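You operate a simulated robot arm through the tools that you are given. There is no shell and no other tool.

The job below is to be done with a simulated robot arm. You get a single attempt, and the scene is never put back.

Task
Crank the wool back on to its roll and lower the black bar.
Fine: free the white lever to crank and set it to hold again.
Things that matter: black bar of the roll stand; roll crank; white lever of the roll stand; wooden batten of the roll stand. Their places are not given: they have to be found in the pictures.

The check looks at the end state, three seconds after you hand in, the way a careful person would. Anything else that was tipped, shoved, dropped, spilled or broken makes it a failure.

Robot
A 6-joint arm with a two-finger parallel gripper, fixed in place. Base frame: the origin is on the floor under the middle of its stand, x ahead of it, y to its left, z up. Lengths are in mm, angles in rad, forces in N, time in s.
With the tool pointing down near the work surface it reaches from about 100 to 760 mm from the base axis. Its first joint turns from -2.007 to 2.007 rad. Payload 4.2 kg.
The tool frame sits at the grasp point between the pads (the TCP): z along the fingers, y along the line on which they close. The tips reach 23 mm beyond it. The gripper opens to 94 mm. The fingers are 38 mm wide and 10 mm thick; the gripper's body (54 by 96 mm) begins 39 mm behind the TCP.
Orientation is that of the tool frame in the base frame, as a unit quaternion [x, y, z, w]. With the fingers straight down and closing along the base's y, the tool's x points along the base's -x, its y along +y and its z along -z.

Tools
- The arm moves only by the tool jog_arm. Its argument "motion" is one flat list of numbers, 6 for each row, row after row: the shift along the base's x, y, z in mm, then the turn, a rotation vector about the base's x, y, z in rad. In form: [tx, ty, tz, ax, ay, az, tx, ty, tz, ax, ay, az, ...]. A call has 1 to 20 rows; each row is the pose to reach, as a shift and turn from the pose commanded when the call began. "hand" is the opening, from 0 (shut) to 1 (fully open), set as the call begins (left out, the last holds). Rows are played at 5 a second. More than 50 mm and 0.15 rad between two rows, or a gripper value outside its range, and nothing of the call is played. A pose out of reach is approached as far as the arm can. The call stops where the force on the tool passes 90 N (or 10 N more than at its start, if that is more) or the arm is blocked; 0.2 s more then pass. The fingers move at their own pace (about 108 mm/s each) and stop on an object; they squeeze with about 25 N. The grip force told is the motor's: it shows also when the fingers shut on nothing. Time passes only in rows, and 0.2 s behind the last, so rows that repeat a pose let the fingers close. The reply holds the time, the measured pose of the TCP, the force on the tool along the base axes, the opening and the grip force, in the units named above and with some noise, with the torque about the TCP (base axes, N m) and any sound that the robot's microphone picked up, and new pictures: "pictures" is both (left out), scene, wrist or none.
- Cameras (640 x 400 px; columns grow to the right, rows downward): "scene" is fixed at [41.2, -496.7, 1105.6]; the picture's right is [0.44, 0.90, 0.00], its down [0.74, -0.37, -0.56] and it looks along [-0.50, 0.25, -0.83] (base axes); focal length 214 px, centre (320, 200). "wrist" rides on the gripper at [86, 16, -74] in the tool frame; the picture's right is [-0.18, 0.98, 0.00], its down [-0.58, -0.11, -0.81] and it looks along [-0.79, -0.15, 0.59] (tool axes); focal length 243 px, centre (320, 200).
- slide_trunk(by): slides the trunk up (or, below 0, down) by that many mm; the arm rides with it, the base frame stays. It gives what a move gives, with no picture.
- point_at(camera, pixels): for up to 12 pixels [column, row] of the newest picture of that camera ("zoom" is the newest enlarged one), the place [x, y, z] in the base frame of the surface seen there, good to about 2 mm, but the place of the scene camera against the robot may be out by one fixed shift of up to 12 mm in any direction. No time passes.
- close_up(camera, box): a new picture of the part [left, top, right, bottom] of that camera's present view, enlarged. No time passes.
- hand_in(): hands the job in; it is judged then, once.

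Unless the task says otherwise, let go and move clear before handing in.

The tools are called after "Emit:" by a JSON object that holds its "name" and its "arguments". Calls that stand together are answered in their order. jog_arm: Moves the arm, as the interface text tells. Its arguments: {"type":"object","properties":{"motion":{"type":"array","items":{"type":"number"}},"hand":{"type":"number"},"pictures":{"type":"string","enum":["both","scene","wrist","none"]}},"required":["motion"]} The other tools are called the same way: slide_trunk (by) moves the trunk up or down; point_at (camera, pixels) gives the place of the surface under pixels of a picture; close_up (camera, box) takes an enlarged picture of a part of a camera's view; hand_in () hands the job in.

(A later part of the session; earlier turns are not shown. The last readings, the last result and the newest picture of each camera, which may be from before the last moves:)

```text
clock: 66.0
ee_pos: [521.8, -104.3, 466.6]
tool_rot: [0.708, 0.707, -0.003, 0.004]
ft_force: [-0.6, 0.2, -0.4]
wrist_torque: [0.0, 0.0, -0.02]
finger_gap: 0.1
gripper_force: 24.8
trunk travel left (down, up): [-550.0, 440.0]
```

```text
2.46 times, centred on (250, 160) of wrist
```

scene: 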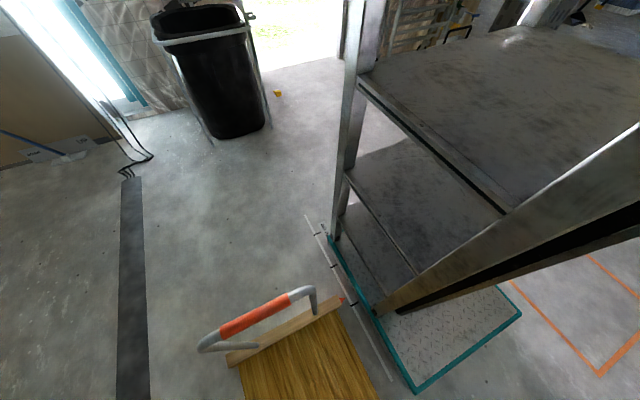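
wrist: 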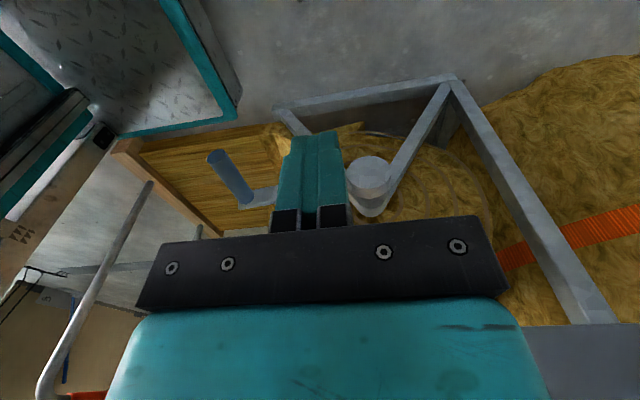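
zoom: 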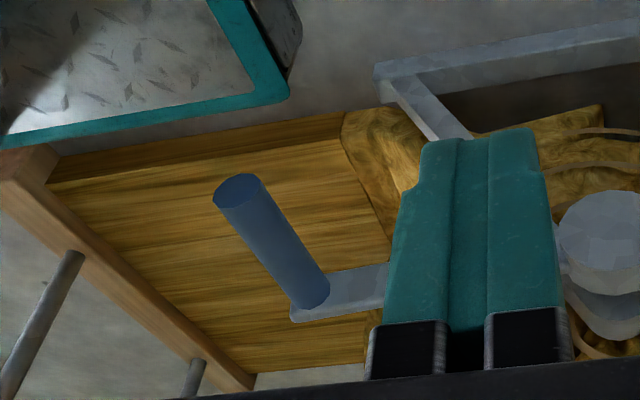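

Emit:
{"name": "point_at", "arguments": {"camera": "zoom", "pixels": [[240, 190], [218, 195], [262, 184], [240, 176], [243, 205], [280, 250], [315, 295], [600, 230], [570, 225], [630, 245], [300, 313], [20, 165]]}}

```text
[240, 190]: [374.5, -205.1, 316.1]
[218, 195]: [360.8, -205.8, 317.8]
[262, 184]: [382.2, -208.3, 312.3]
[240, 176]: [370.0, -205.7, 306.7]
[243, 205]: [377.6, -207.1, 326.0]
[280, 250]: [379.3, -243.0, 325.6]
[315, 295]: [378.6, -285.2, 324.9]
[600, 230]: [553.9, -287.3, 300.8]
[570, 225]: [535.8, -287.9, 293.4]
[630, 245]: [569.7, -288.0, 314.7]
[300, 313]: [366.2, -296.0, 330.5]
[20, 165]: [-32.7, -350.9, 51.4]
```

The handle is at (371.5,316), φ≈175°, about the same as before, yet the batten moved 12 mm. I'll check whether the batten is still creeping on its own.

Emit:
{"name": "close_up", "arguments": {"camera": "scene", "box": [310, 270, 400, 330]}}

Emit:
{"name": "close_up", "arguments": {"camera": "scene", "box": [190, 260, 420, 400]}}

```text
6.67 times, centred on (355, 300) of scene
```

zoom: 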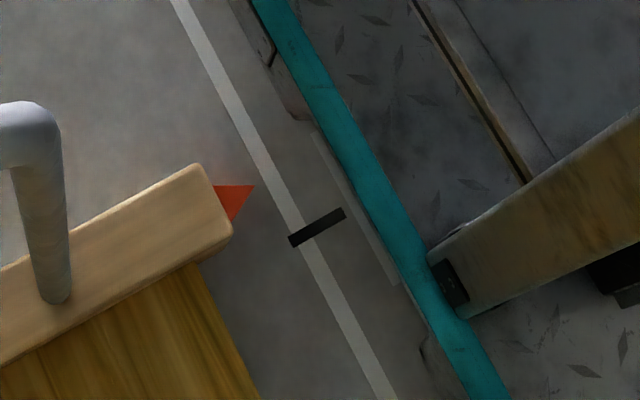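

```text
2.78 times, centred on (305, 330) of scene
```

zoom: 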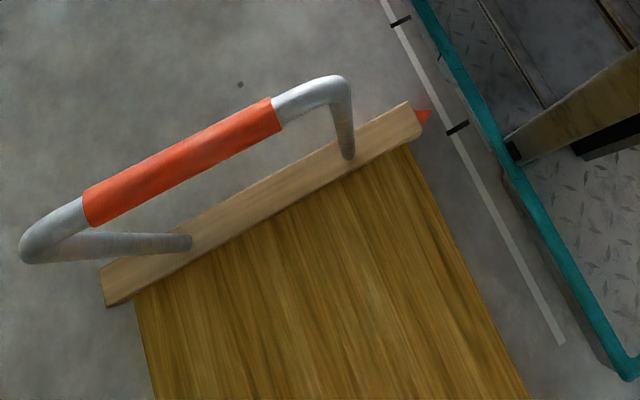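

The batten isn't creeping, so my small back-and-forth rock advanced it ~12 mm while the crank ended at the same angle: this looks like a ratcheting crank with a limited stroke. I'll grip the handle again to test a longer back stroke.

Emit:
{"name": "jog_arm", "arguments": {"motion": [-40, -20, -10, 0, 0, 0, -80, -45, -25, 0, 0, 0, -115, -75, -40, 0, 0, 0, -140, -100, -55, 0, 0, 0, -150, -119.7, -70, 0, 0, 0, -150, -119.7, -105, 0, 0, 0, -150, -119.7, -140, 0, 0, 0, -150, -119.7, -174, 0, 0, 0, -150, -119.7, -174, 0, 0, 0], "hand": 0.62, "pictures": "wrist"}}

```text
clock: 68.0
ee_pos: [366.3, -223.8, 291.9]
tool_rot: [0.707, 0.707, -0.003, 0.004]
ft_force: [1.2, -0.3, 0.0]
wrist_torque: [-0.04, 0.02, -0.02]
finger_gap: 58.4
gripper_force: 0.1
trunk travel left (down, up): [-550.0, 440.0]
```

wrist: 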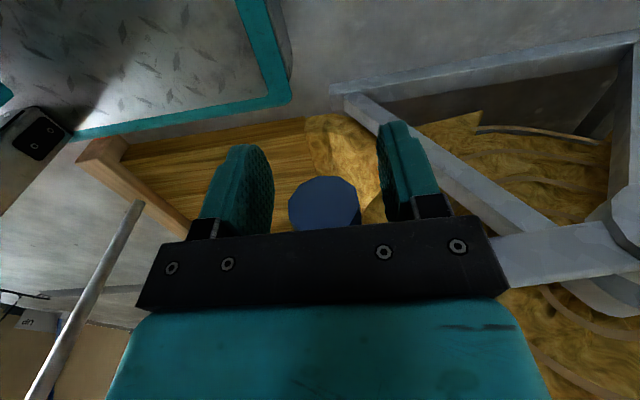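

The handle is between the fingers, slightly right of centre. I'll centre, squeeze it, and then draw it back along the arc to ≈139° while watching the batten.

Emit:
{"name": "jog_arm", "arguments": {"motion": [5, 0, 0, 0, 0, 0, 5, 0, 0, 0, 0, 0, 5, 0, 0, 0, 0, 0], "hand": 0, "pictures": "none"}}

Emit:
{"name": "jog_arm", "arguments": {"motion": [2.8, 0, 19.7, 0, 0, 0, 7.6, 0, 39.1, 0, 0, 0, 14.4, 0, 57.8, 0, 0, 0, 23.2, 0, 75.8, 0, 0, 0, 33.7, 0, 92.7, 0, 0, 0, 46, 0, 108.4, 0, 0, 0], "pictures": "both"}}

Emit:
{"name": "close_up", "arguments": {"camera": "scene", "box": [310, 270, 400, 330]}}

```text
clock: 68.8
ee_pos: [369.5, -223.6, 291.9]
tool_rot: [0.707, 0.707, -0.004, 0.001]
ft_force: [-26.8, -13.7, -0.9]
wrist_torque: [0.18, -0.67, -0.43]
finger_gap: 25.6
gripper_force: 44.9
trunk travel left (down, up): [-550.0, 440.0]
```

```text
clock: 70.2
ee_pos: [417.0, -222.8, 402.7]
tool_rot: [0.705, 0.709, -0.006, -0.003]
ft_force: [-49.0, -1.4, 34.0]
wrist_torque: [-0.61, -0.8, -0.83]
finger_gap: 26.0
gripper_force: 44.9
trunk travel left (down, up): [-550.0, 440.0]
```

scene: 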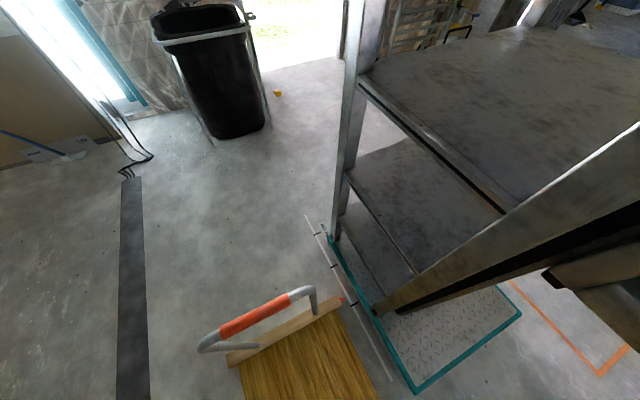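
wrist: 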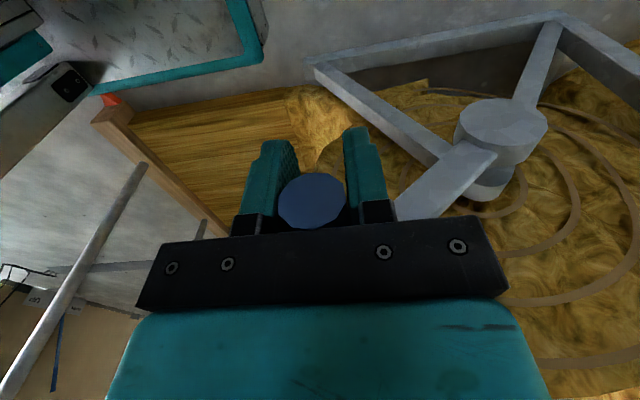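

```text
6.67 times, centred on (355, 300) of scene
```

zoom: 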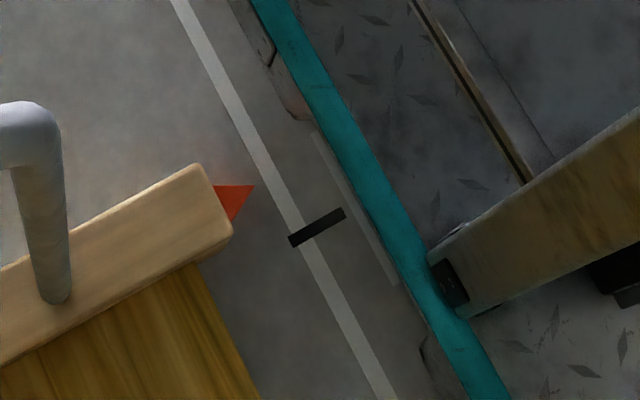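

Confirmed: the back stroke (35°) left the batten exactly in place (pointer still at zoom (255,187)), so the crank ratchets. I'll loosen to a cage so radial misfit doesn't load the handle, then continue the back stroke.

Emit:
{"name": "jog_arm", "arguments": {"motion": [0, 0, 0, 0, 0, 0, 0, 0, 0, 0, 0, 0], "hand": 0.34, "pictures": "wrist"}}

```text
clock: 70.8
ee_pos: [423.1, -224.5, 401.2]
tool_rot: [0.707, 0.707, -0.001, 0.006]
ft_force: [-8.1, 2.2, 2.8]
wrist_torque: [-0.1, -0.16, -0.19]
finger_gap: 35.6
gripper_force: 3.7
trunk travel left (down, up): [-550.0, 440.0]
```

wrist: 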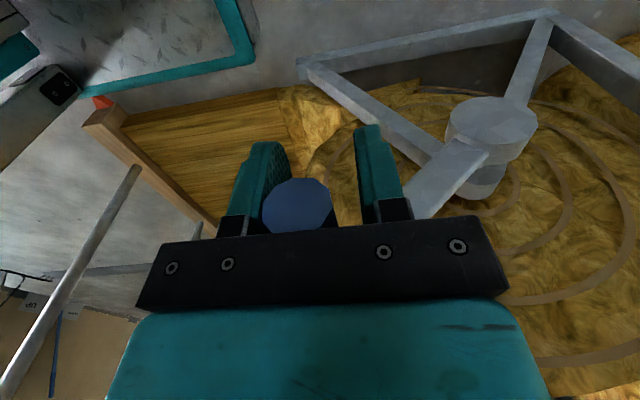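

The handle rests on the left finger at ≈139°. I'll push it back along the arc over the top to ≈56°, its starting angle.

Emit:
{"name": "jog_arm", "arguments": {"motion": [13.3, 3, 13.4, 0, 0, 0, 28.6, 3, 26.3, 0, 0, 0, 45.1, 3, 37.5, 0, 0, 0, 62.8, 3, 46.8, 0, 0, 0, 81.3, 3, 54.3, 0, 0, 0, 100.5, 3, 59.8, 0, 0, 0, 120.1, 3, 63.3, 0, 0, 0, 140.1, 3, 64.7, 0, 0, 0, 160, 3, 64, 0, 0, 0, 179.8, 3, 61.2, 0, 0, 0, 199.2, 3, 56.4, 0, 0, 0, 217.9, 3, 49.5, 0, 0, 0, 235.9, 3, 40.8, 0, 0, 0, 250.1, 3, 32.1, 0, 0, 0], "pictures": "both"}}

Emit:
{"name": "close_up", "arguments": {"camera": "scene", "box": [310, 270, 400, 330]}}

```text
clock: 73.8
ee_pos: [670.4, -222.6, 432.2]
tool_rot: [0.707, 0.707, -0.002, 0.003]
ft_force: [-4.3, 1.1, -0.7]
wrist_torque: [-0.03, -0.1, -0.11]
finger_gap: 33.9
gripper_force: 2.5
trunk travel left (down, up): [-550.0, 440.0]
```

scene: 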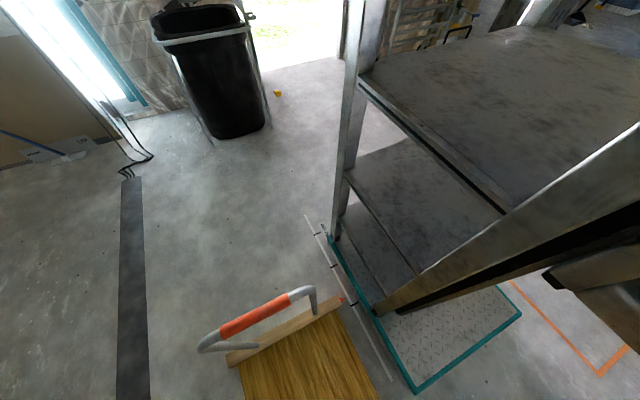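
wrist: 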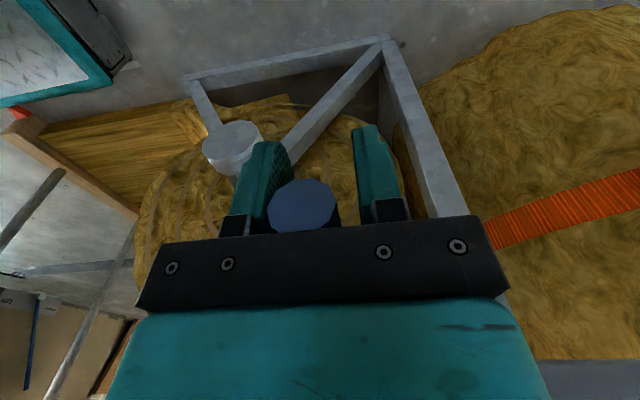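

```text
6.67 times, centred on (355, 300) of scene
```

zoom: 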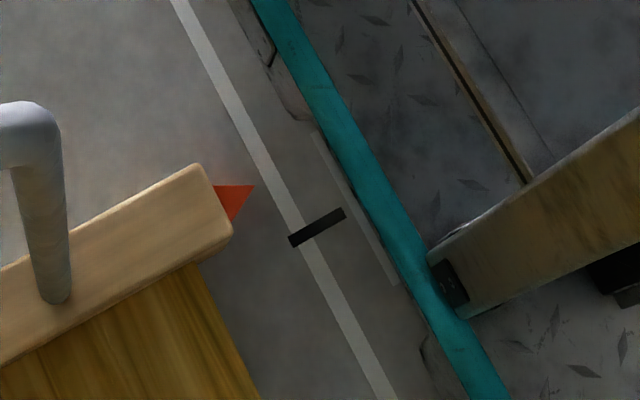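

The batten held at 35 cm through the whole back stroke. Now a second forward stroke: I'll push the handle with the right finger from ≈56° to ≈128°.

Emit:
{"name": "jog_arm", "arguments": {"motion": [-23.8, 0, 10.9, 0, 0, 0, -41.9, 0, 19.3, 0, 0, 0, -60.8, 0, 25.8, 0, 0, 0, -80.3, 0, 30.3, 0, 0, 0, -100.1, 0, 32.7, 0, 0, 0, -120.1, 0, 33.1, 0, 0, 0, -140, 0, 31.3, 0, 0, 0, -159.6, 0, 27.5, 0, 0, 0, -178.7, 0, 21.7, 0, 0, 0, -197.1, 0, 13.9, 0, 0, 0, -214.5, 0, 4.2, 0, 0, 0, -229.9, 0, -7.3, 0, 0, 0], "pictures": "both"}}

```text
clock: 76.4
ee_pos: [439.9, -221.8, 426.6]
tool_rot: [0.706, 0.708, -0.002, 0.003]
ft_force: [4.9, 1.0, -1.5]
wrist_torque: [-0.05, 0.1, -0.02]
finger_gap: 34.1
gripper_force: 2.2
trunk travel left (down, up): [-550.0, 440.0]
```

scene: 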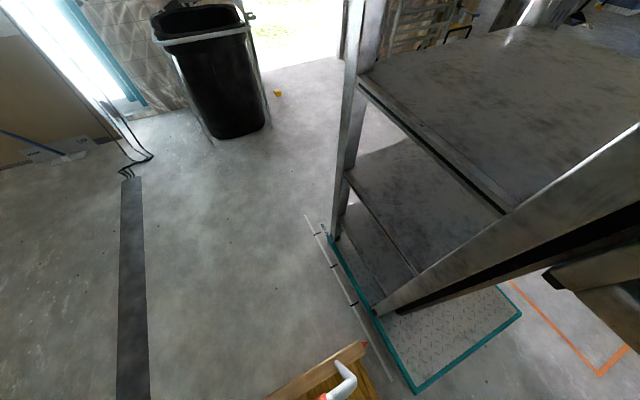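
wrist: 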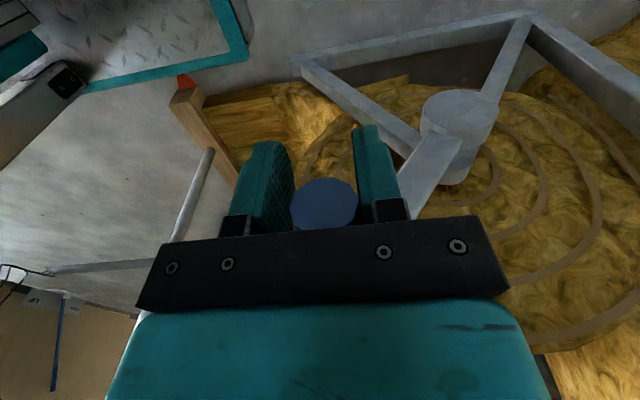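

The batten advanced well: its end is now at scene (362,345). I'll measure it before continuing.

Emit:
{"name": "point_at", "arguments": {"camera": "scene", "pixels": [[363, 343], [350, 352], [330, 362], [310, 376], [391, 381]]}}

Emit:
{"name": "close_up", "arguments": {"camera": "scene", "box": [320, 320, 420, 400]}}

Emit:
{"name": "point_at", "arguments": {"camera": "wrist", "pixels": [[182, 84], [190, 100], [215, 140], [208, 150], [305, 120], [440, 120]]}}

```text
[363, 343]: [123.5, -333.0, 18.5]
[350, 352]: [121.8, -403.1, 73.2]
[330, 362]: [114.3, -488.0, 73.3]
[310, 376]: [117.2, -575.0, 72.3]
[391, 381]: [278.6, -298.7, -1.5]
```

```text
5.00 times, centred on (370, 360) of scene
```

zoom: 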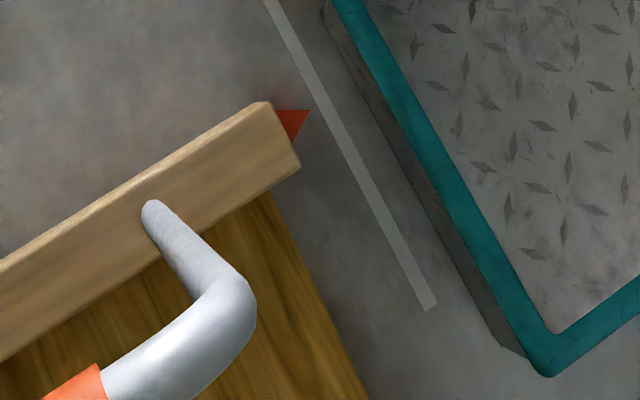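

```text
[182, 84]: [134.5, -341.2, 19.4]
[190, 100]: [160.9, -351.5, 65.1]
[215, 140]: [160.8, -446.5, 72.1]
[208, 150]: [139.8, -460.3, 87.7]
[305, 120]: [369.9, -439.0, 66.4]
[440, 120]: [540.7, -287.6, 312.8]
```

The batten is at x≈119, about 16 cm short of the 0 end. I'll finish the stroke to ≈174°, slowing near the stroke stop.

Emit:
{"name": "jog_arm", "arguments": {"motion": [-15, 0, -15.1, 0, 0, 0, -28.1, 0, -30.1, 0, 0, 0, -39.6, 0, -46.3, 0, 0, 0, -48.9, 0, -63.4, 0, 0, 0, -56.3, 0, -81.5, 0, 0, 0, -61.8, 0, -100.4, 0, 0, 0, -65, 0, -113.6, 0, 0, 0, -66.8, 0, -123.6, 0, 0, 0, -67.8, 0, -130.4, 0, 0, 0], "pictures": "both"}}

```text
clock: 78.4
ee_pos: [372.6, -222.5, 297.0]
tool_rot: [0.707, 0.707, -0.002, 0.002]
ft_force: [-1.1, 0.3, 3.1]
wrist_torque: [0.05, -0.03, 0.03]
finger_gap: 31.9
gripper_force: 0.0
trunk travel left (down, up): [-550.0, 440.0]
```

scene: 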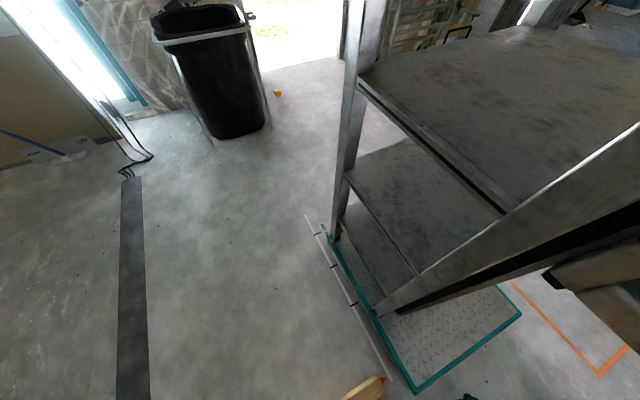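
wrist: 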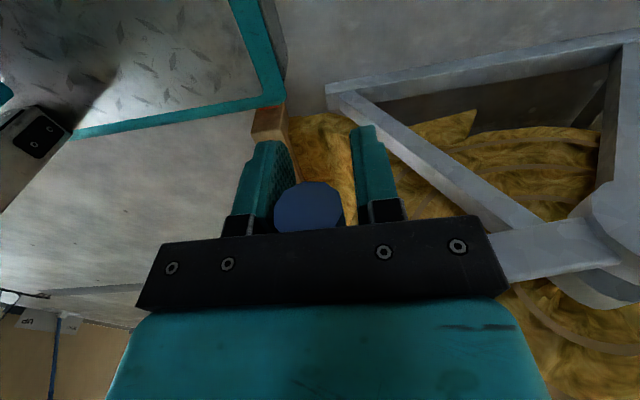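

The batten's pointer is now near the ruler's end at scene (383,379). I'll measure it.

Emit:
{"name": "close_up", "arguments": {"camera": "scene", "box": [330, 340, 430, 400]}}

Emit:
{"name": "point_at", "arguments": {"camera": "scene", "pixels": [[375, 385], [362, 393], [383, 379], [391, 381]]}}

Emit:
{"name": "point_at", "arguments": {"camera": "wrist", "pixels": [[268, 115], [262, 128], [280, 110], [300, 125], [340, 115]]}}

```text
6.40 times, centred on (380, 370) of scene
```

zoom: 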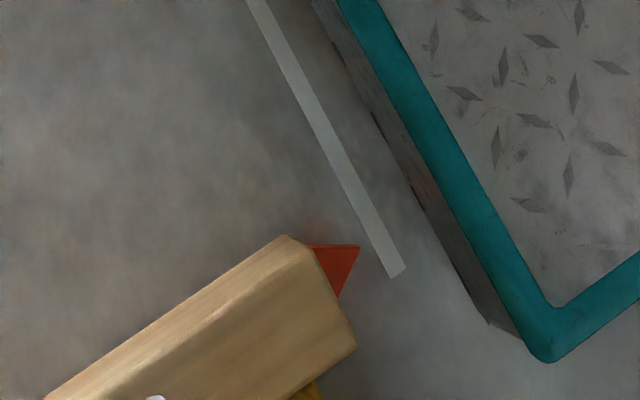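

```text
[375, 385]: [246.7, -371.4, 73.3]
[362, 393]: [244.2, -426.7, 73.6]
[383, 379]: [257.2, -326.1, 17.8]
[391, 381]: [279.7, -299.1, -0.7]
```

```text
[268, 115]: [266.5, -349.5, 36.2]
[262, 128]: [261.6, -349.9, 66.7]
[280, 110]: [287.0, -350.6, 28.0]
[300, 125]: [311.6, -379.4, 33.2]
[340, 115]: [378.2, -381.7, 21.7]
```

The pointer is at x≈257, about 2.3 cm from the 0 end. I'll finish this stroke, then squeeze the handle and take a short back stroke for one more small forward stroke.

Emit:
{"name": "jog_arm", "arguments": {"motion": [-0.3, 0, -3, 0, 0, 0, -0.5, 0, -5, 0, 0, 0, -0.5, 0, -5, 0, 0, 0], "pictures": "none"}}

Emit:
{"name": "jog_arm", "arguments": {"motion": [0, 0, 0, 0, 0, 0, 0, 0, 0, 0, 0, 0, 0, 0, 0, 0, 0, 0], "hand": 0, "pictures": "wrist"}}

```text
clock: 79.2
ee_pos: [373.0, -221.5, 290.0]
tool_rot: [0.707, 0.707, -0.003, 0.004]
ft_force: [-1.0, -1.1, 4.5]
wrist_torque: [0.11, -0.07, 0.02]
finger_gap: 32.0
gripper_force: 0.0
trunk travel left (down, up): [-550.0, 440.0]
```

```text
clock: 80.0
ee_pos: [370.6, -221.1, 290.7]
tool_rot: [0.706, 0.708, -0.005, 0.001]
ft_force: [-32.6, -18.9, 6.8]
wrist_torque: [1.54, -0.92, -0.33]
finger_gap: 25.5
gripper_force: 45.0
trunk travel left (down, up): [-550.0, 440.0]
```

wrist: 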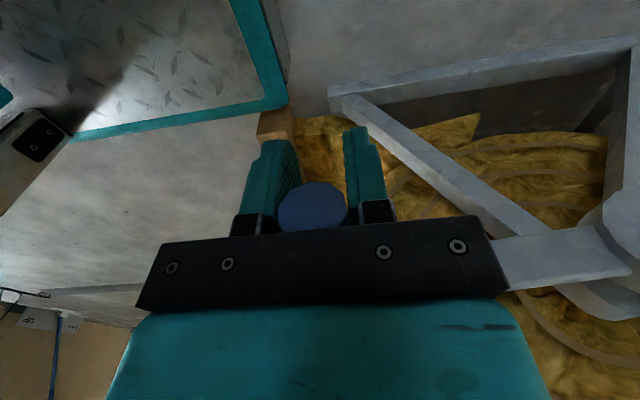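

Gripped with a small sideways offset; I'll correct it and take a short back stroke of ~18° first.

Emit:
{"name": "jog_arm", "arguments": {"motion": [-2.5, 0, 3, 0, 0, 0, -1.2, 0, 10, 0, 0, 0, 0.3, 0, 19.7, 0, 0, 0, 5.1, 0, 39.1, 0, 0, 0, 11.4, 0, 57.8, 0, 0, 0, 11.4, 0, 57.8, 0, 0, 0], "pictures": "none"}}

```text
clock: 81.4
ee_pos: [384.1, -221.3, 349.8]
tool_rot: [0.707, 0.707, -0.002, 0.002]
ft_force: [-12.0, -1.1, 0.0]
wrist_torque: [0.53, -0.05, -0.01]
finger_gap: 25.4
gripper_force: 45.0
trunk travel left (down, up): [-550.0, 440.0]
```

The back stroke went smoothly. Now the forward stroke in slow 6 mm steps, watching for the end of travel.

Emit:
{"name": "jog_arm", "arguments": {"motion": [-2.3, 0, -6, 0, 0, 0, -4.5, 0, -12, 0, 0, 0, -6.6, 0, -18.7, 0, 0, 0, -8.4, 0, -25, 0, 0, 0, -10, 0, -31, 0, 0, 0, -11.4, 0, -38, 0, 0, 0, -12.3, 0, -44, 0, 0, 0, -13, 0, -50, 0, 0, 0, -13.5, 0, -56, 0, 0, 0], "pictures": "both"}}

Emit:
{"name": "close_up", "arguments": {"camera": "scene", "box": [330, 340, 430, 400]}}

```text
clock: 83.4
ee_pos: [370.0, -221.5, 293.3]
tool_rot: [0.707, 0.708, -0.001, 0.004]
ft_force: [14.4, 18.7, 0.0]
wrist_torque: [-0.87, 0.06, -0.01]
finger_gap: 25.5
gripper_force: 45.0
trunk travel left (down, up): [-550.0, 440.0]
```

scene: 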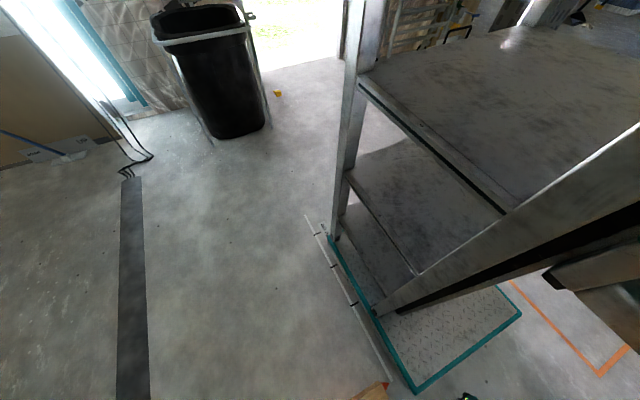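
wrist: 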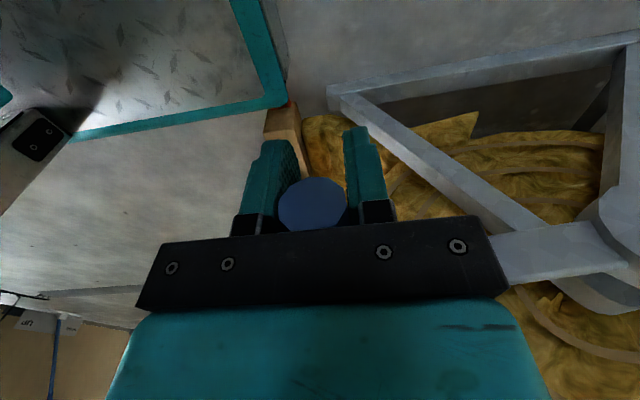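

```text
6.40 times, centred on (380, 370) of scene
```

zoom: 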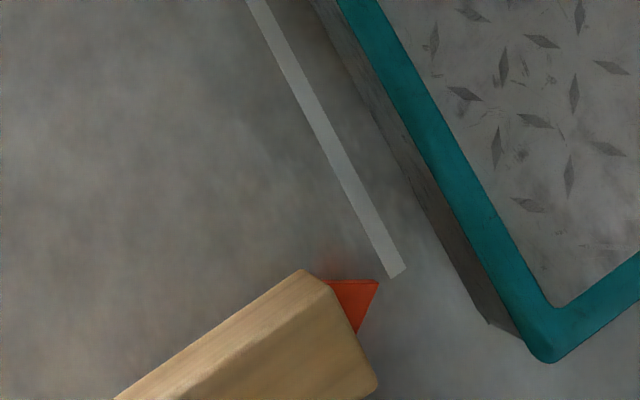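

The pointer advanced further, to zoom (378,280), just about level with the ruler's end. I'll measure.

Emit:
{"name": "point_at", "arguments": {"camera": "zoom", "pixels": [[350, 300], [335, 300], [300, 300], [360, 350], [398, 272], [320, 340]]}}

Emit:
{"name": "point_at", "arguments": {"camera": "wrist", "pixels": [[285, 115], [275, 135], [298, 120], [290, 103]]}}

```text
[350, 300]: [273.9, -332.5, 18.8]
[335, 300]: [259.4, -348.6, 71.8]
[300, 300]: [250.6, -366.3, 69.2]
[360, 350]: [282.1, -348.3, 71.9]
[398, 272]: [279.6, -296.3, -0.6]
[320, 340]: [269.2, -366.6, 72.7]
```

```text
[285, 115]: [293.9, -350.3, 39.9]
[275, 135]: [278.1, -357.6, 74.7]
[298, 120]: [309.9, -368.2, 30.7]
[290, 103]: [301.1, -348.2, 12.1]
```

The pointer is at x≈274, within about 6 mm of the 0 point (x≈280.5). I'll do one more short rock to see whether it advances any more or is at its end.

Emit:
{"name": "jog_arm", "arguments": {"motion": [1.5, 0, 9, 0, 0, 0, 3.5, 0, 19, 0, 0, 0, 6, 0, 28, 0, 0, 0, 6, 0, 28, 0, 0, 0, 3.5, 0, 20, 0, 0, 0, 2, 0, 13, 0, 0, 0, 1, 0, 7, 0, 0, 0, 0, 0, 0, 0, 0, 0], "pictures": "both"}}

Emit:
{"name": "close_up", "arguments": {"camera": "scene", "box": [330, 340, 430, 400]}}

```text
clock: 85.2
ee_pos: [371.4, -221.7, 292.7]
tool_rot: [0.707, 0.707, -0.002, 0.004]
ft_force: [3.6, 2.4, 3.2]
wrist_torque: [-0.12, -0.14, -0.16]
finger_gap: 25.4
gripper_force: 45.2
trunk travel left (down, up): [-550.0, 440.0]
```

scene: 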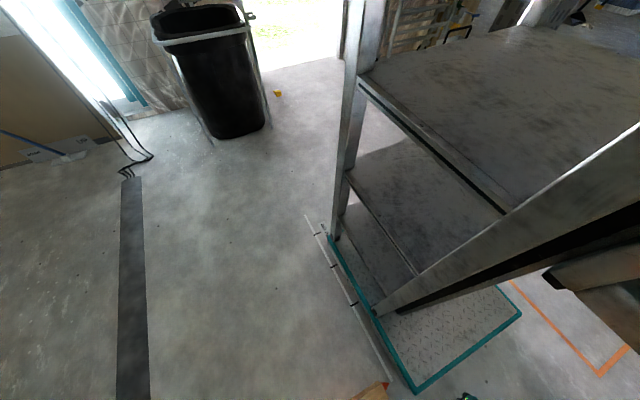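
wrist: 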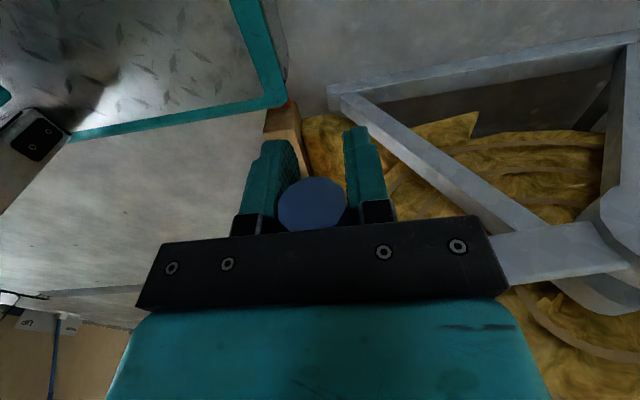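

```text
6.40 times, centred on (380, 370) of scene
```

zoom: 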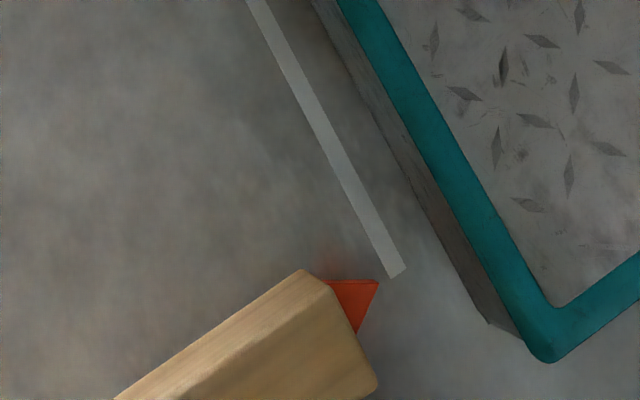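

No further advance, so the batten is at its wound-in end (0 cm). I'll release the handle, back out along +y, and head up toward the lever.

Emit:
{"name": "jog_arm", "arguments": {"motion": [0, 0, 0, 0, 0, 0, 0, 0, 0, 0, 0, 0, 0, 30, 0, 0, 0, 0, 5, 70, 0, 0, 0, 0, 20, 105, 10, 0, 0, 0, 50, 115, 40, 0, 0, 0, 85, 115, 70, 0, 0, 0, 120, 115, 100, 0, 0, 0, 150, 110, 135, 0, 0, 0, 180, 105, 170, 0, 0, 0, 210, 100, 205, 0, 0, 0, 240, 95, 240, 0, 0, 0, 270, 90, 275, 0, 0, 0, 300, 85, 310, 0, 0, 0, 330, 80, 345, 0, 0, 0, 358, 71, 380, 0, 0, 0], "hand": 0.62, "pictures": "wrist"}}

```text
clock: 88.6
ee_pos: [728.4, -151.9, 672.6]
tool_rot: [0.707, 0.707, -0.002, 0.004]
ft_force: [-0.9, 0.1, 0.3]
wrist_torque: [-0.01, 0.02, -0.01]
finger_gap: 58.5
gripper_force: 0.1
trunk travel left (down, up): [-550.0, 440.0]
```

wrist: 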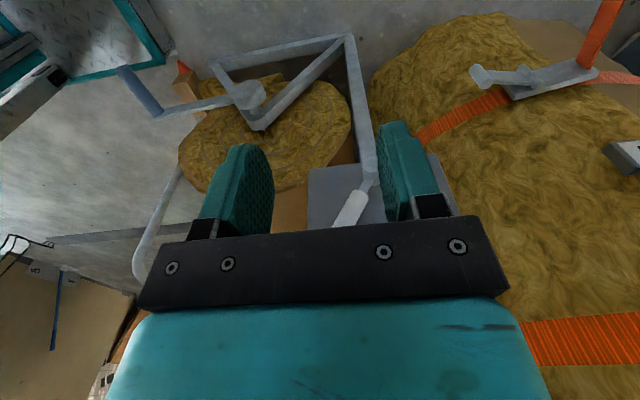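

The lever is still at FREE (350,205) and the batten now sits by the roll. I'll tilt the tool 45° again beside the lever, clear of the plate.

Emit:
{"name": "jog_arm", "arguments": {"motion": [0, 0, -10, -0.131, 0, 0, 0, 0, -20, -0.262, 0, 0, 0, 0, -30, -0.393, 0, 0, 0, 0, -40, -0.524, 0, 0, 0, 0, -50, -0.655, 0, 0, 0, 0, -58, -0.785, 0, 0, 0, 0, -58, -0.785, 0, 0], "pictures": "wrist"}}

```text
clock: 90.2
ee_pos: [728.4, -151.1, 614.1]
tool_rot: [0.652, 0.653, -0.273, 0.274]
ft_force: [-0.9, 0.2, 0.1]
wrist_torque: [0.0, 0.0, 0.01]
finger_gap: 58.2
gripper_force: 0.0
trunk travel left (down, up): [-550.0, 440.0]
```

wrist: 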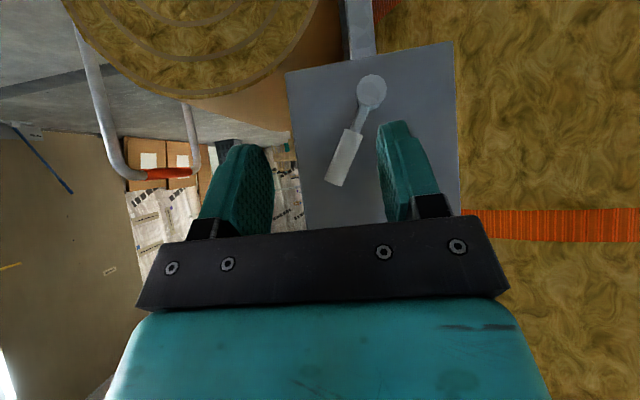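

The pose is good at (728,-151,614), 45° tilt, lever visible at (350,150). I'll slide in along –y to straddle it.

Emit:
{"name": "jog_arm", "arguments": {"motion": [3, -35, -1, 0, 0, 0, 5, -70, -2, 0, 0, 0, 5, -100, -3, 0, 0, 0, 5, -127, -3, 0, 0, 0, 5, -127, -3, 0, 0, 0], "pictures": "wrist"}}

```text
clock: 91.4
ee_pos: [733.5, -278.7, 609.7]
tool_rot: [0.652, 0.653, -0.273, 0.273]
ft_force: [0.5, -0.1, -0.5]
wrist_torque: [-0.03, -0.01, -0.02]
finger_gap: 58.1
gripper_force: 0.2
trunk travel left (down, up): [-550.0, 440.0]
```

wrist: 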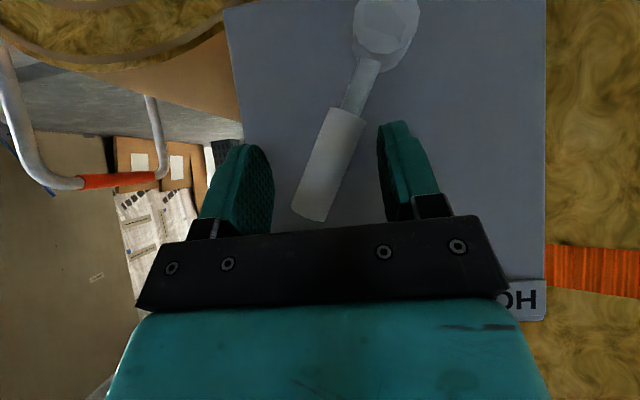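

The lever is between the fingers, no contact. I'll push it with the left finger toward +x (HOLD) in 10 mm steps.

Emit:
{"name": "jog_arm", "arguments": {"motion": [10, 0, 0, 0, 0, 0, 20, 0, 0, 0, 0, 0, 30, 0, 0, 0, 0, 0, 40, 0, 0, 0, 0, 0, 50, 0, 0, 0, 0, 0, 60, 0, 0, 0, 0, 0, 70, 0, 0, 0, 0, 0, 78, 0, 0, 0, 0, 0], "pictures": "wrist"}}

```text
clock: 93.2
ee_pos: [812.7, -278.9, 610.8]
tool_rot: [0.652, 0.653, -0.273, 0.273]
ft_force: [0.9, -0.2, 0.3]
wrist_torque: [0.01, -0.01, -0.04]
finger_gap: 58.5
gripper_force: 0.0
trunk travel left (down, up): [-550.0, 440.0]
```

wrist: 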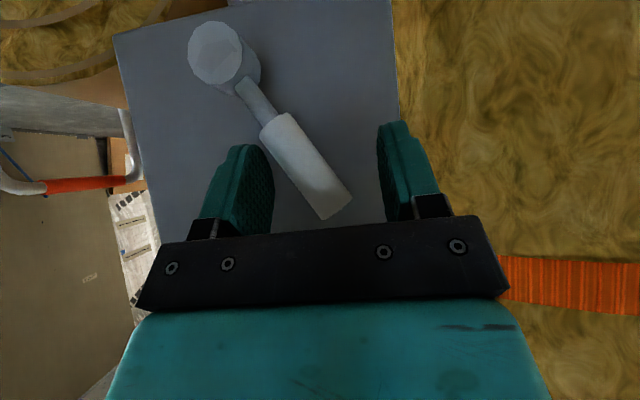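

The lever has flipped over to the HOLD side and sits free of both fingers. I'll measure its angle.

Emit:
{"name": "point_at", "arguments": {"camera": "wrist", "pixels": [[215, 52], [335, 205], [300, 155], [275, 130], [258, 100]]}}

Emit:
{"name": "close_up", "arguments": {"camera": "wrist", "box": [110, 0, 420, 230]}}

```text
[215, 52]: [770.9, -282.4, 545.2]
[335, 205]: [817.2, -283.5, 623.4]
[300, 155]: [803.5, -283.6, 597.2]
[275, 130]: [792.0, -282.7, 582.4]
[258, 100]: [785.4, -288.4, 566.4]
```

```text
1.74 times, centred on (265, 115) of wrist
```

zoom: 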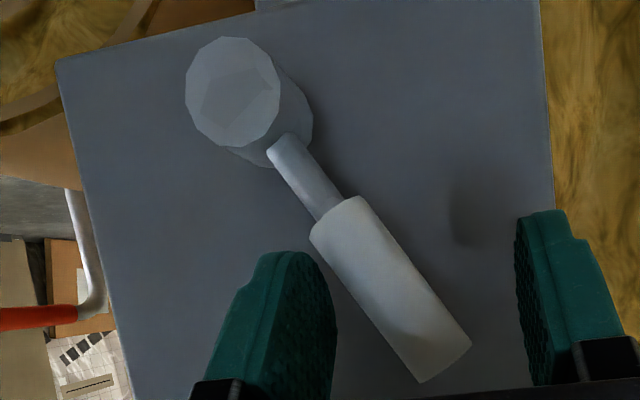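

The lever points from (771,545) to (817,623), 59°, the same as its original HOLD setting. I'll back out along +y and return the tool to vertical, rising clear.

Emit:
{"name": "jog_arm", "arguments": {"motion": [0, 40, 0, 0, 0, 0, 0, 80, 0, 0, 0, 0, 0, 118, 0, 0, 0, 0, -10, 122, 15, 0.131, 0, 0, -20, 126, 30, 0.262, 0, 0, -30, 130, 45, 0.393, 0, 0, -40, 134, 60, 0.524, 0, 0, -55, 138, 75, 0.655, 0, 0, -70, 138, 90, 0.785, 0, 0, -90, 138, 120, 0.785, 0, 0, -110, 138, 160, 0.785, 0, 0], "pictures": "none"}}

Emit:
{"name": "slide_trunk", "arguments": {"by": 350}}

Emit:
{"name": "jog_arm", "arguments": {"motion": [0, 0, 0, 0, 0, 0], "pictures": "wrist"}}

```text
clock: 95.6
ee_pos: [699.8, -141.8, 772.8]
tool_rot: [0.707, 0.707, -0.002, 0.003]
ft_force: [0.3, -0.8, -0.2]
wrist_torque: [0.03, 0.0, -0.01]
finger_gap: 58.2
gripper_force: 0.0
out of reach, approached as far as the arm can: row 2, 3
trunk travel left (down, up): [-550.0, 440.0]
```

```text
clock: 99.0
ee_pos: [700.5, -141.3, 1123.6]
tool_rot: [0.707, 0.707, -0.002, 0.004]
ft_force: [-0.3, 0.1, 0.0]
wrist_torque: [-0.02, -0.02, -0.03]
finger_gap: 58.1
gripper_force: 0.1
trunk travel left (down, up): [-900.0, 90.0]
```

```text
clock: 99.4
ee_pos: [701.1, -141.2, 1123.3]
tool_rot: [0.707, 0.707, -0.002, 0.004]
ft_force: [0.0, 0.8, 0.1]
wrist_torque: [0.0, 0.0, 0.01]
finger_gap: 58.3
gripper_force: 0.1
trunk travel left (down, up): [-900.0, 90.0]
```

wrist: 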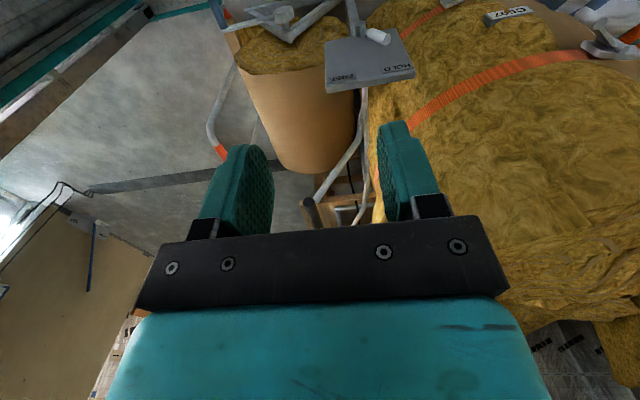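

From above I see the plate with lever at HOLD (378,38), and the bar frame's arms leading to the bar end at about (310,210). I'll zoom there.

Emit:
{"name": "close_up", "arguments": {"camera": "wrist", "box": [270, 70, 400, 230]}}

Emit:
{"name": "close_up", "arguments": {"camera": "wrist", "box": [190, 0, 430, 150]}}

```text
2.50 times, centred on (335, 150) of wrist
```

zoom: 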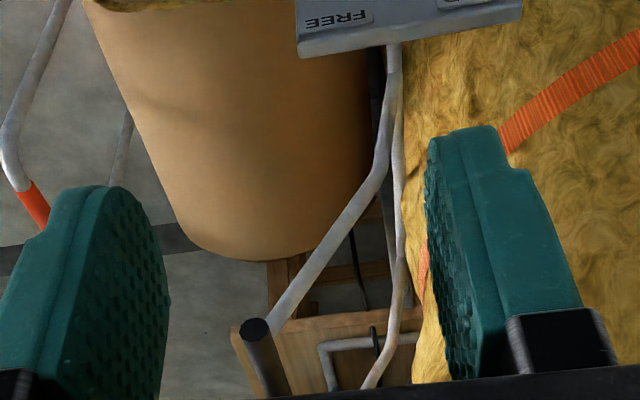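

```text
2.67 times, centred on (310, 75) of wrist
```

zoom: 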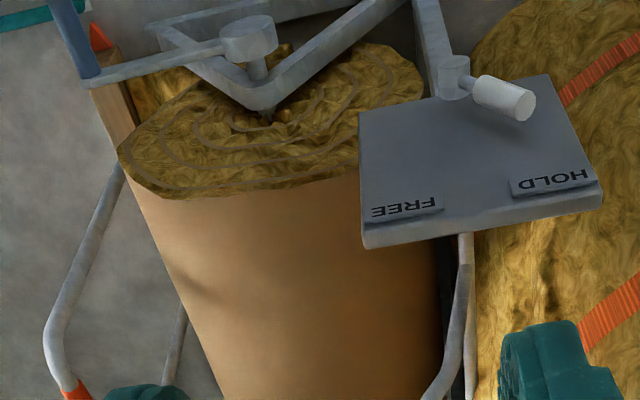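

I'll measure the bar end, its arm and the bend from this view.

Emit:
{"name": "close_up", "arguments": {"camera": "wrist", "box": [270, 70, 400, 230]}}

Emit:
{"name": "point_at", "arguments": {"camera": "zoom", "pixels": [[254, 330], [265, 370], [275, 318], [300, 280], [330, 240], [360, 200], [384, 150], [392, 70], [398, 130], [400, 250], [375, 370], [340, 345]]}}

```text
2.50 times, centred on (335, 150) of wrist
```

zoom: 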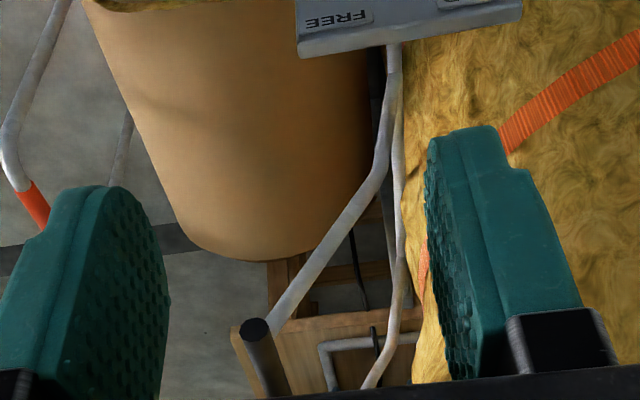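

```text
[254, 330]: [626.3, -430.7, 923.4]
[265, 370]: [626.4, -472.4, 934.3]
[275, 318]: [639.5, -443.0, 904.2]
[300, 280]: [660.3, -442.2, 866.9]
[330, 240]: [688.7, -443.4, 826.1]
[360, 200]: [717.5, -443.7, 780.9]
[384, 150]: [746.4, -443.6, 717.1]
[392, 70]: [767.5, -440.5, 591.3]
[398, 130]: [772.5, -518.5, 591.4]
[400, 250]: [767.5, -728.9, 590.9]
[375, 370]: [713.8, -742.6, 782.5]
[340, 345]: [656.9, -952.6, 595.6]
```

The bar centre is at about (626,922) with its end at y=-431, on bent arms (y≈-443 and -742) hinged on a rod at (767,590): radius ≈361, now at 113°. I'll lower the trunk for reach, then come above the bar between its arms at y≈-530.

Emit:
{"name": "slide_trunk", "arguments": {"by": -300}}

Emit:
{"name": "jog_arm", "arguments": {"motion": [0, 0, 40, 0, 0, 0, 0, 0, 80, 0, 0, 0, 0, 0, 120, 0, 0, 0, 0, 0, 160, 0, 0, 0, -8, -30, 185, 0, 0, 0, -16, -75, 187, 0, 0, 0, -24, -120, 187, 0, 0, 0, -32, -165, 187, 0, 0, 0, -40, -210, 187, 0, 0, 0, -48, -255, 187, 0, 0, 0, -55, -300, 187, 0, 0, 0, -63, -345, 187, 0, 0, 0, -75, -389, 187, 0, 0, 0, -75, -389, 187, 0, 0, 0], "pictures": "both"}}

```text
clock: 102.4
ee_pos: [700.3, -141.7, 824.0]
tool_rot: [0.708, 0.707, -0.002, 0.003]
ft_force: [-0.7, -0.6, -0.6]
wrist_torque: [0.02, 0.04, -0.01]
finger_gap: 57.9
gripper_force: 0.1
trunk travel left (down, up): [-600.0, 390.0]
```

```text
clock: 105.4
ee_pos: [625.5, -529.1, 1008.1]
tool_rot: [0.707, 0.707, -0.003, 0.003]
ft_force: [0.1, 0.6, 0.0]
wrist_torque: [0.0, 0.01, 0.01]
finger_gap: 58.3
gripper_force: 0.0
trunk travel left (down, up): [-600.0, 390.0]
```

scene: 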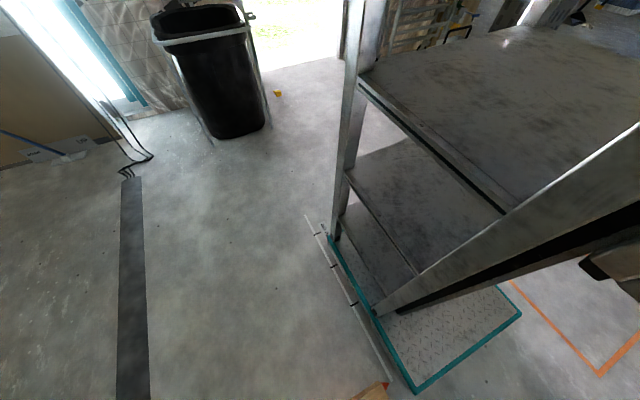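
wrist: 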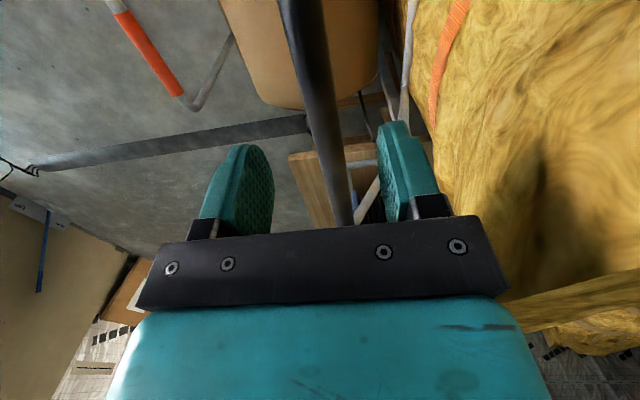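

The bar runs between the fingers at (335,180), a little right of centre. I'll measure its exact line.

Emit:
{"name": "point_at", "arguments": {"camera": "wrist", "pixels": [[335, 180], [322, 120], [310, 60], [300, 20], [345, 215], [326, 180], [343, 180]]}}

Emit:
{"name": "close_up", "arguments": {"camera": "wrist", "box": [220, 0, 440, 230]}}

```text
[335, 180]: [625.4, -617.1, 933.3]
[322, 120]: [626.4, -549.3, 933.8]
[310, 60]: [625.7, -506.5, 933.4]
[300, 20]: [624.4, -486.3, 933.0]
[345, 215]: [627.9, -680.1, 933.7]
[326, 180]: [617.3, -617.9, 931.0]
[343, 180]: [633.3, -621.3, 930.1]
```

```text
1.74 times, centred on (330, 115) of wrist
```

zoom: 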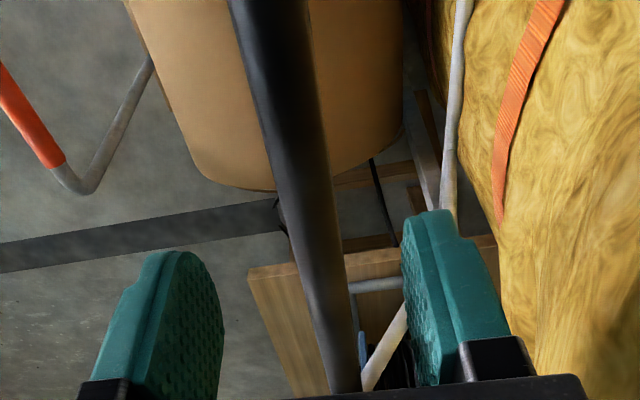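

The bar's top is at z=933.6, x=625.5. I'll descend to z≈930 to straddle it and squeeze.

Emit:
{"name": "jog_arm", "arguments": {"motion": [0, 0, -30, 0, 0, 0, 0, 0, -60, 0, 0, 0, 0, 0, -78, 0, 0, 0, 0, 0, -78, 0, 0, 0], "pictures": "none"}}

Emit:
{"name": "jog_arm", "arguments": {"motion": [0, 0, 0, 0, 0, 0, 0, 0, 0, 0, 0, 0, 0, 0, 0, 0, 0, 0], "hand": 0, "pictures": "wrist"}}

```text
clock: 106.4
ee_pos: [624.8, -530.4, 929.8]
tool_rot: [0.707, 0.708, -0.003, 0.003]
ft_force: [-0.1, -0.3, 0.0]
wrist_torque: [0.0, -0.03, 0.01]
finger_gap: 58.3
gripper_force: 0.0
trunk travel left (down, up): [-600.0, 390.0]
```

```text
clock: 107.2
ee_pos: [624.3, -530.5, 928.6]
tool_rot: [0.707, 0.707, -0.002, 0.004]
ft_force: [-0.2, 0.1, -0.9]
wrist_torque: [0.08, 0.02, -0.19]
finger_gap: 23.8
gripper_force: 44.8
trunk travel left (down, up): [-600.0, 390.0]
```

wrist: 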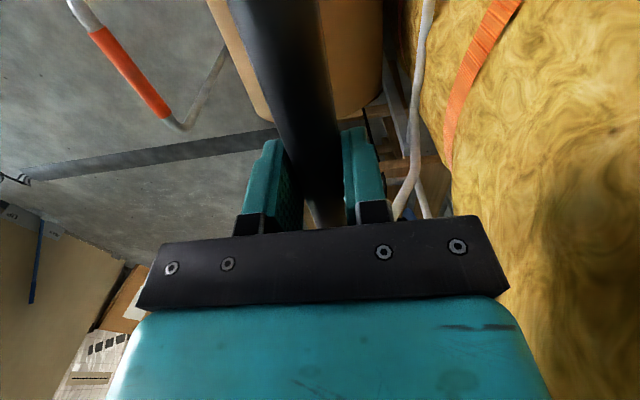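

The bar is gripped (gap 23.8, so ~24 mm diameter). I'll start it along its arc gently, 6° toward –x, and read the forces.

Emit:
{"name": "jog_arm", "arguments": {"motion": [-11.3, 0, -5, 0, 0, 0, -22.3, 0, -10.4, 0, 0, 0, -33, 0, -16.2, 0, 0, 0, -33, 0, -16.2, 0, 0, 0], "pictures": "wrist"}}

```text
clock: 108.2
ee_pos: [592.9, -531.3, 913.7]
tool_rot: [0.706, 0.708, -0.002, 0.003]
ft_force: [1.7, 6.8, 1.1]
wrist_torque: [-0.05, -0.24, -0.29]
finger_gap: 23.4
gripper_force: 45.2
trunk travel left (down, up): [-600.0, 390.0]
```

wrist: 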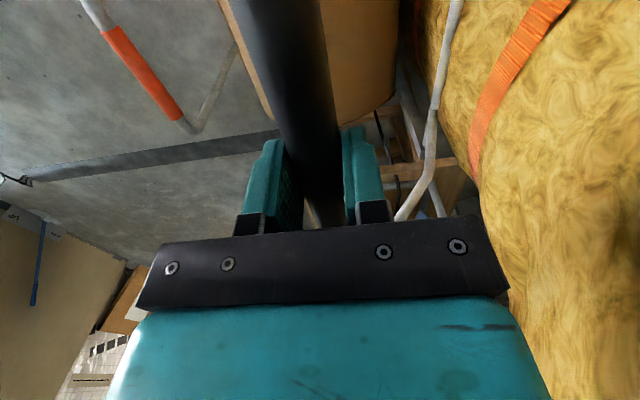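

The bar follows easily (forces under 7 N). I'll continue along the arc to ≈143°.

Emit:
{"name": "jog_arm", "arguments": {"motion": [-16.2, 0, -9.6, 0, 0, 0, -32, 0, -19.9, 0, 0, 0, -47.1, 0, -31.2, 0, 0, 0, -61.7, 0, -43.2, 0, 0, 0, -75.6, 0, -55.9, 0, 0, 0, -88.8, 0, -69.3, 0, 0, 0, -101.2, 0, -83.4, 0, 0, 0, -113, 0, -98.2, 0, 0, 0], "pictures": "wrist"}}

```text
clock: 110.0
ee_pos: [479.8, -532.1, 815.3]
tool_rot: [0.708, 0.707, -0.002, 0.003]
ft_force: [0.2, -0.5, -2.2]
wrist_torque: [0.58, -0.22, -0.2]
finger_gap: 23.8
gripper_force: 44.7
trunk travel left (down, up): [-600.0, 390.0]
```

wrist: 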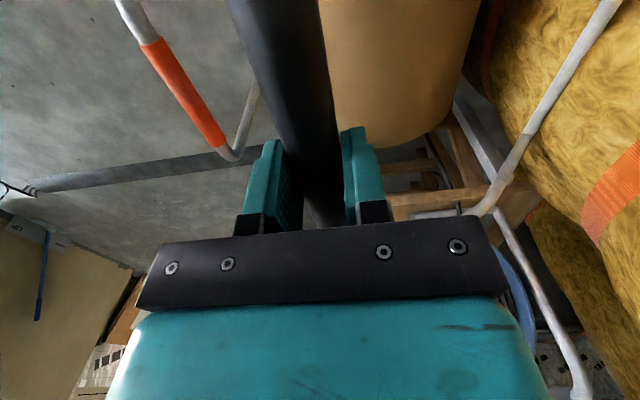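

Smooth so far (force ≈2 N). I'll continue to ≈167°; the batten's bow stays well to the –x side.

Emit:
{"name": "jog_arm", "arguments": {"motion": [-10.9, 0, -15.3, 0, 0, 0, -21.1, 0, -31.2, 0, 0, 0, -30.3, 0, -47.6, 0, 0, 0, -38.8, 0, -64.5, 0, 0, 0, -46.3, 0, -81.8, 0, 0, 0, -52.9, 0, -99.4, 0, 0, 0, -58.6, 0, -117.4, 0, 0, 0, -63.3, 0, -135.7, 0, 0, 0], "pictures": "wrist"}}

```text
clock: 111.8
ee_pos: [414.5, -530.7, 683.0]
tool_rot: [0.708, 0.706, -0.002, 0.004]
ft_force: [-8.5, -13.7, -0.6]
wrist_torque: [0.2, 0.13, 0.48]
finger_gap: 23.6
gripper_force: 44.9
trunk travel left (down, up): [-600.0, 390.0]
```

wrist: 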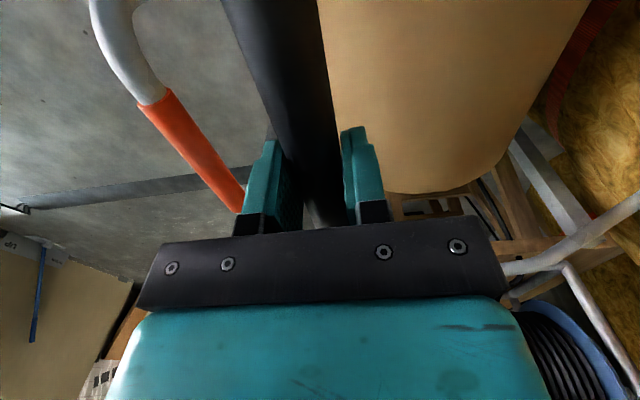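

At ≈167° now. Before the last part I'll measure the bow and the roll surface relative to the bar for clearance.

Emit:
{"name": "point_at", "arguments": {"camera": "wrist", "pixels": [[190, 140], [130, 60], [230, 195], [340, 30], [360, 80], [400, 130], [400, 60], [290, 60], [325, 60], [450, 170]]}}

```text
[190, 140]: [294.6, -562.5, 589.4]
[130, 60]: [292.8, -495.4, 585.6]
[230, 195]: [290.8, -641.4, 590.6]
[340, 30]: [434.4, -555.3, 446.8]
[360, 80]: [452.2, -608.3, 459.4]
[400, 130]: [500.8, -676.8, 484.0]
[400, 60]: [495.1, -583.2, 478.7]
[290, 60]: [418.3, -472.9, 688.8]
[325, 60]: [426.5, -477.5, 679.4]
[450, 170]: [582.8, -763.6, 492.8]
```

The roll's radius is ≈194.5, so the bar should meet it at about 201°, near (432,460). I'll carry on down gripped to ≈191°, clear of the roll, then look.

Emit:
{"name": "jog_arm", "arguments": {"motion": [-5, 0, -18.5, 0, 0, 0, -8, 0, -37.1, 0, 0, 0, -10, 0, -55.9, 0, 0, 0, -10.8, 0, -74.7, 0, 0, 0, -10.8, 0, -93.6, 0, 0, 0, -9.7, 0, -112.4, 0, 0, 0, -7.7, 0, -131.1, 0, 0, 0, -4.6, 0, -149.7, 0, 0, 0], "pictures": "wrist"}}

```text
clock: 113.6
ee_pos: [406.9, -530.1, 531.1]
tool_rot: [0.709, 0.706, -0.005, -0.002]
ft_force: [-46.0, -3.2, -10.2]
wrist_torque: [0.95, -0.12, 0.99]
finger_gap: 23.6
gripper_force: 44.9
trunk travel left (down, up): [-600.0, 390.0]
```

wrist: 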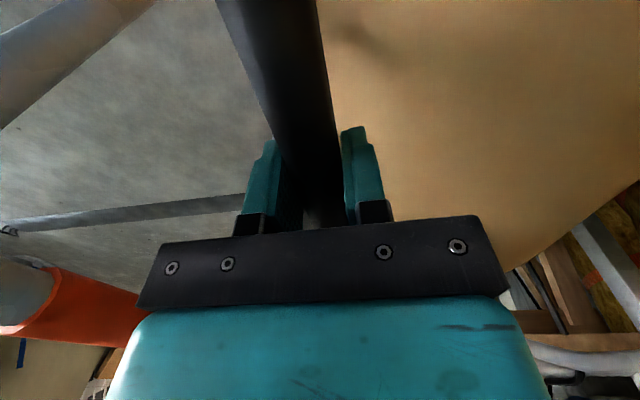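

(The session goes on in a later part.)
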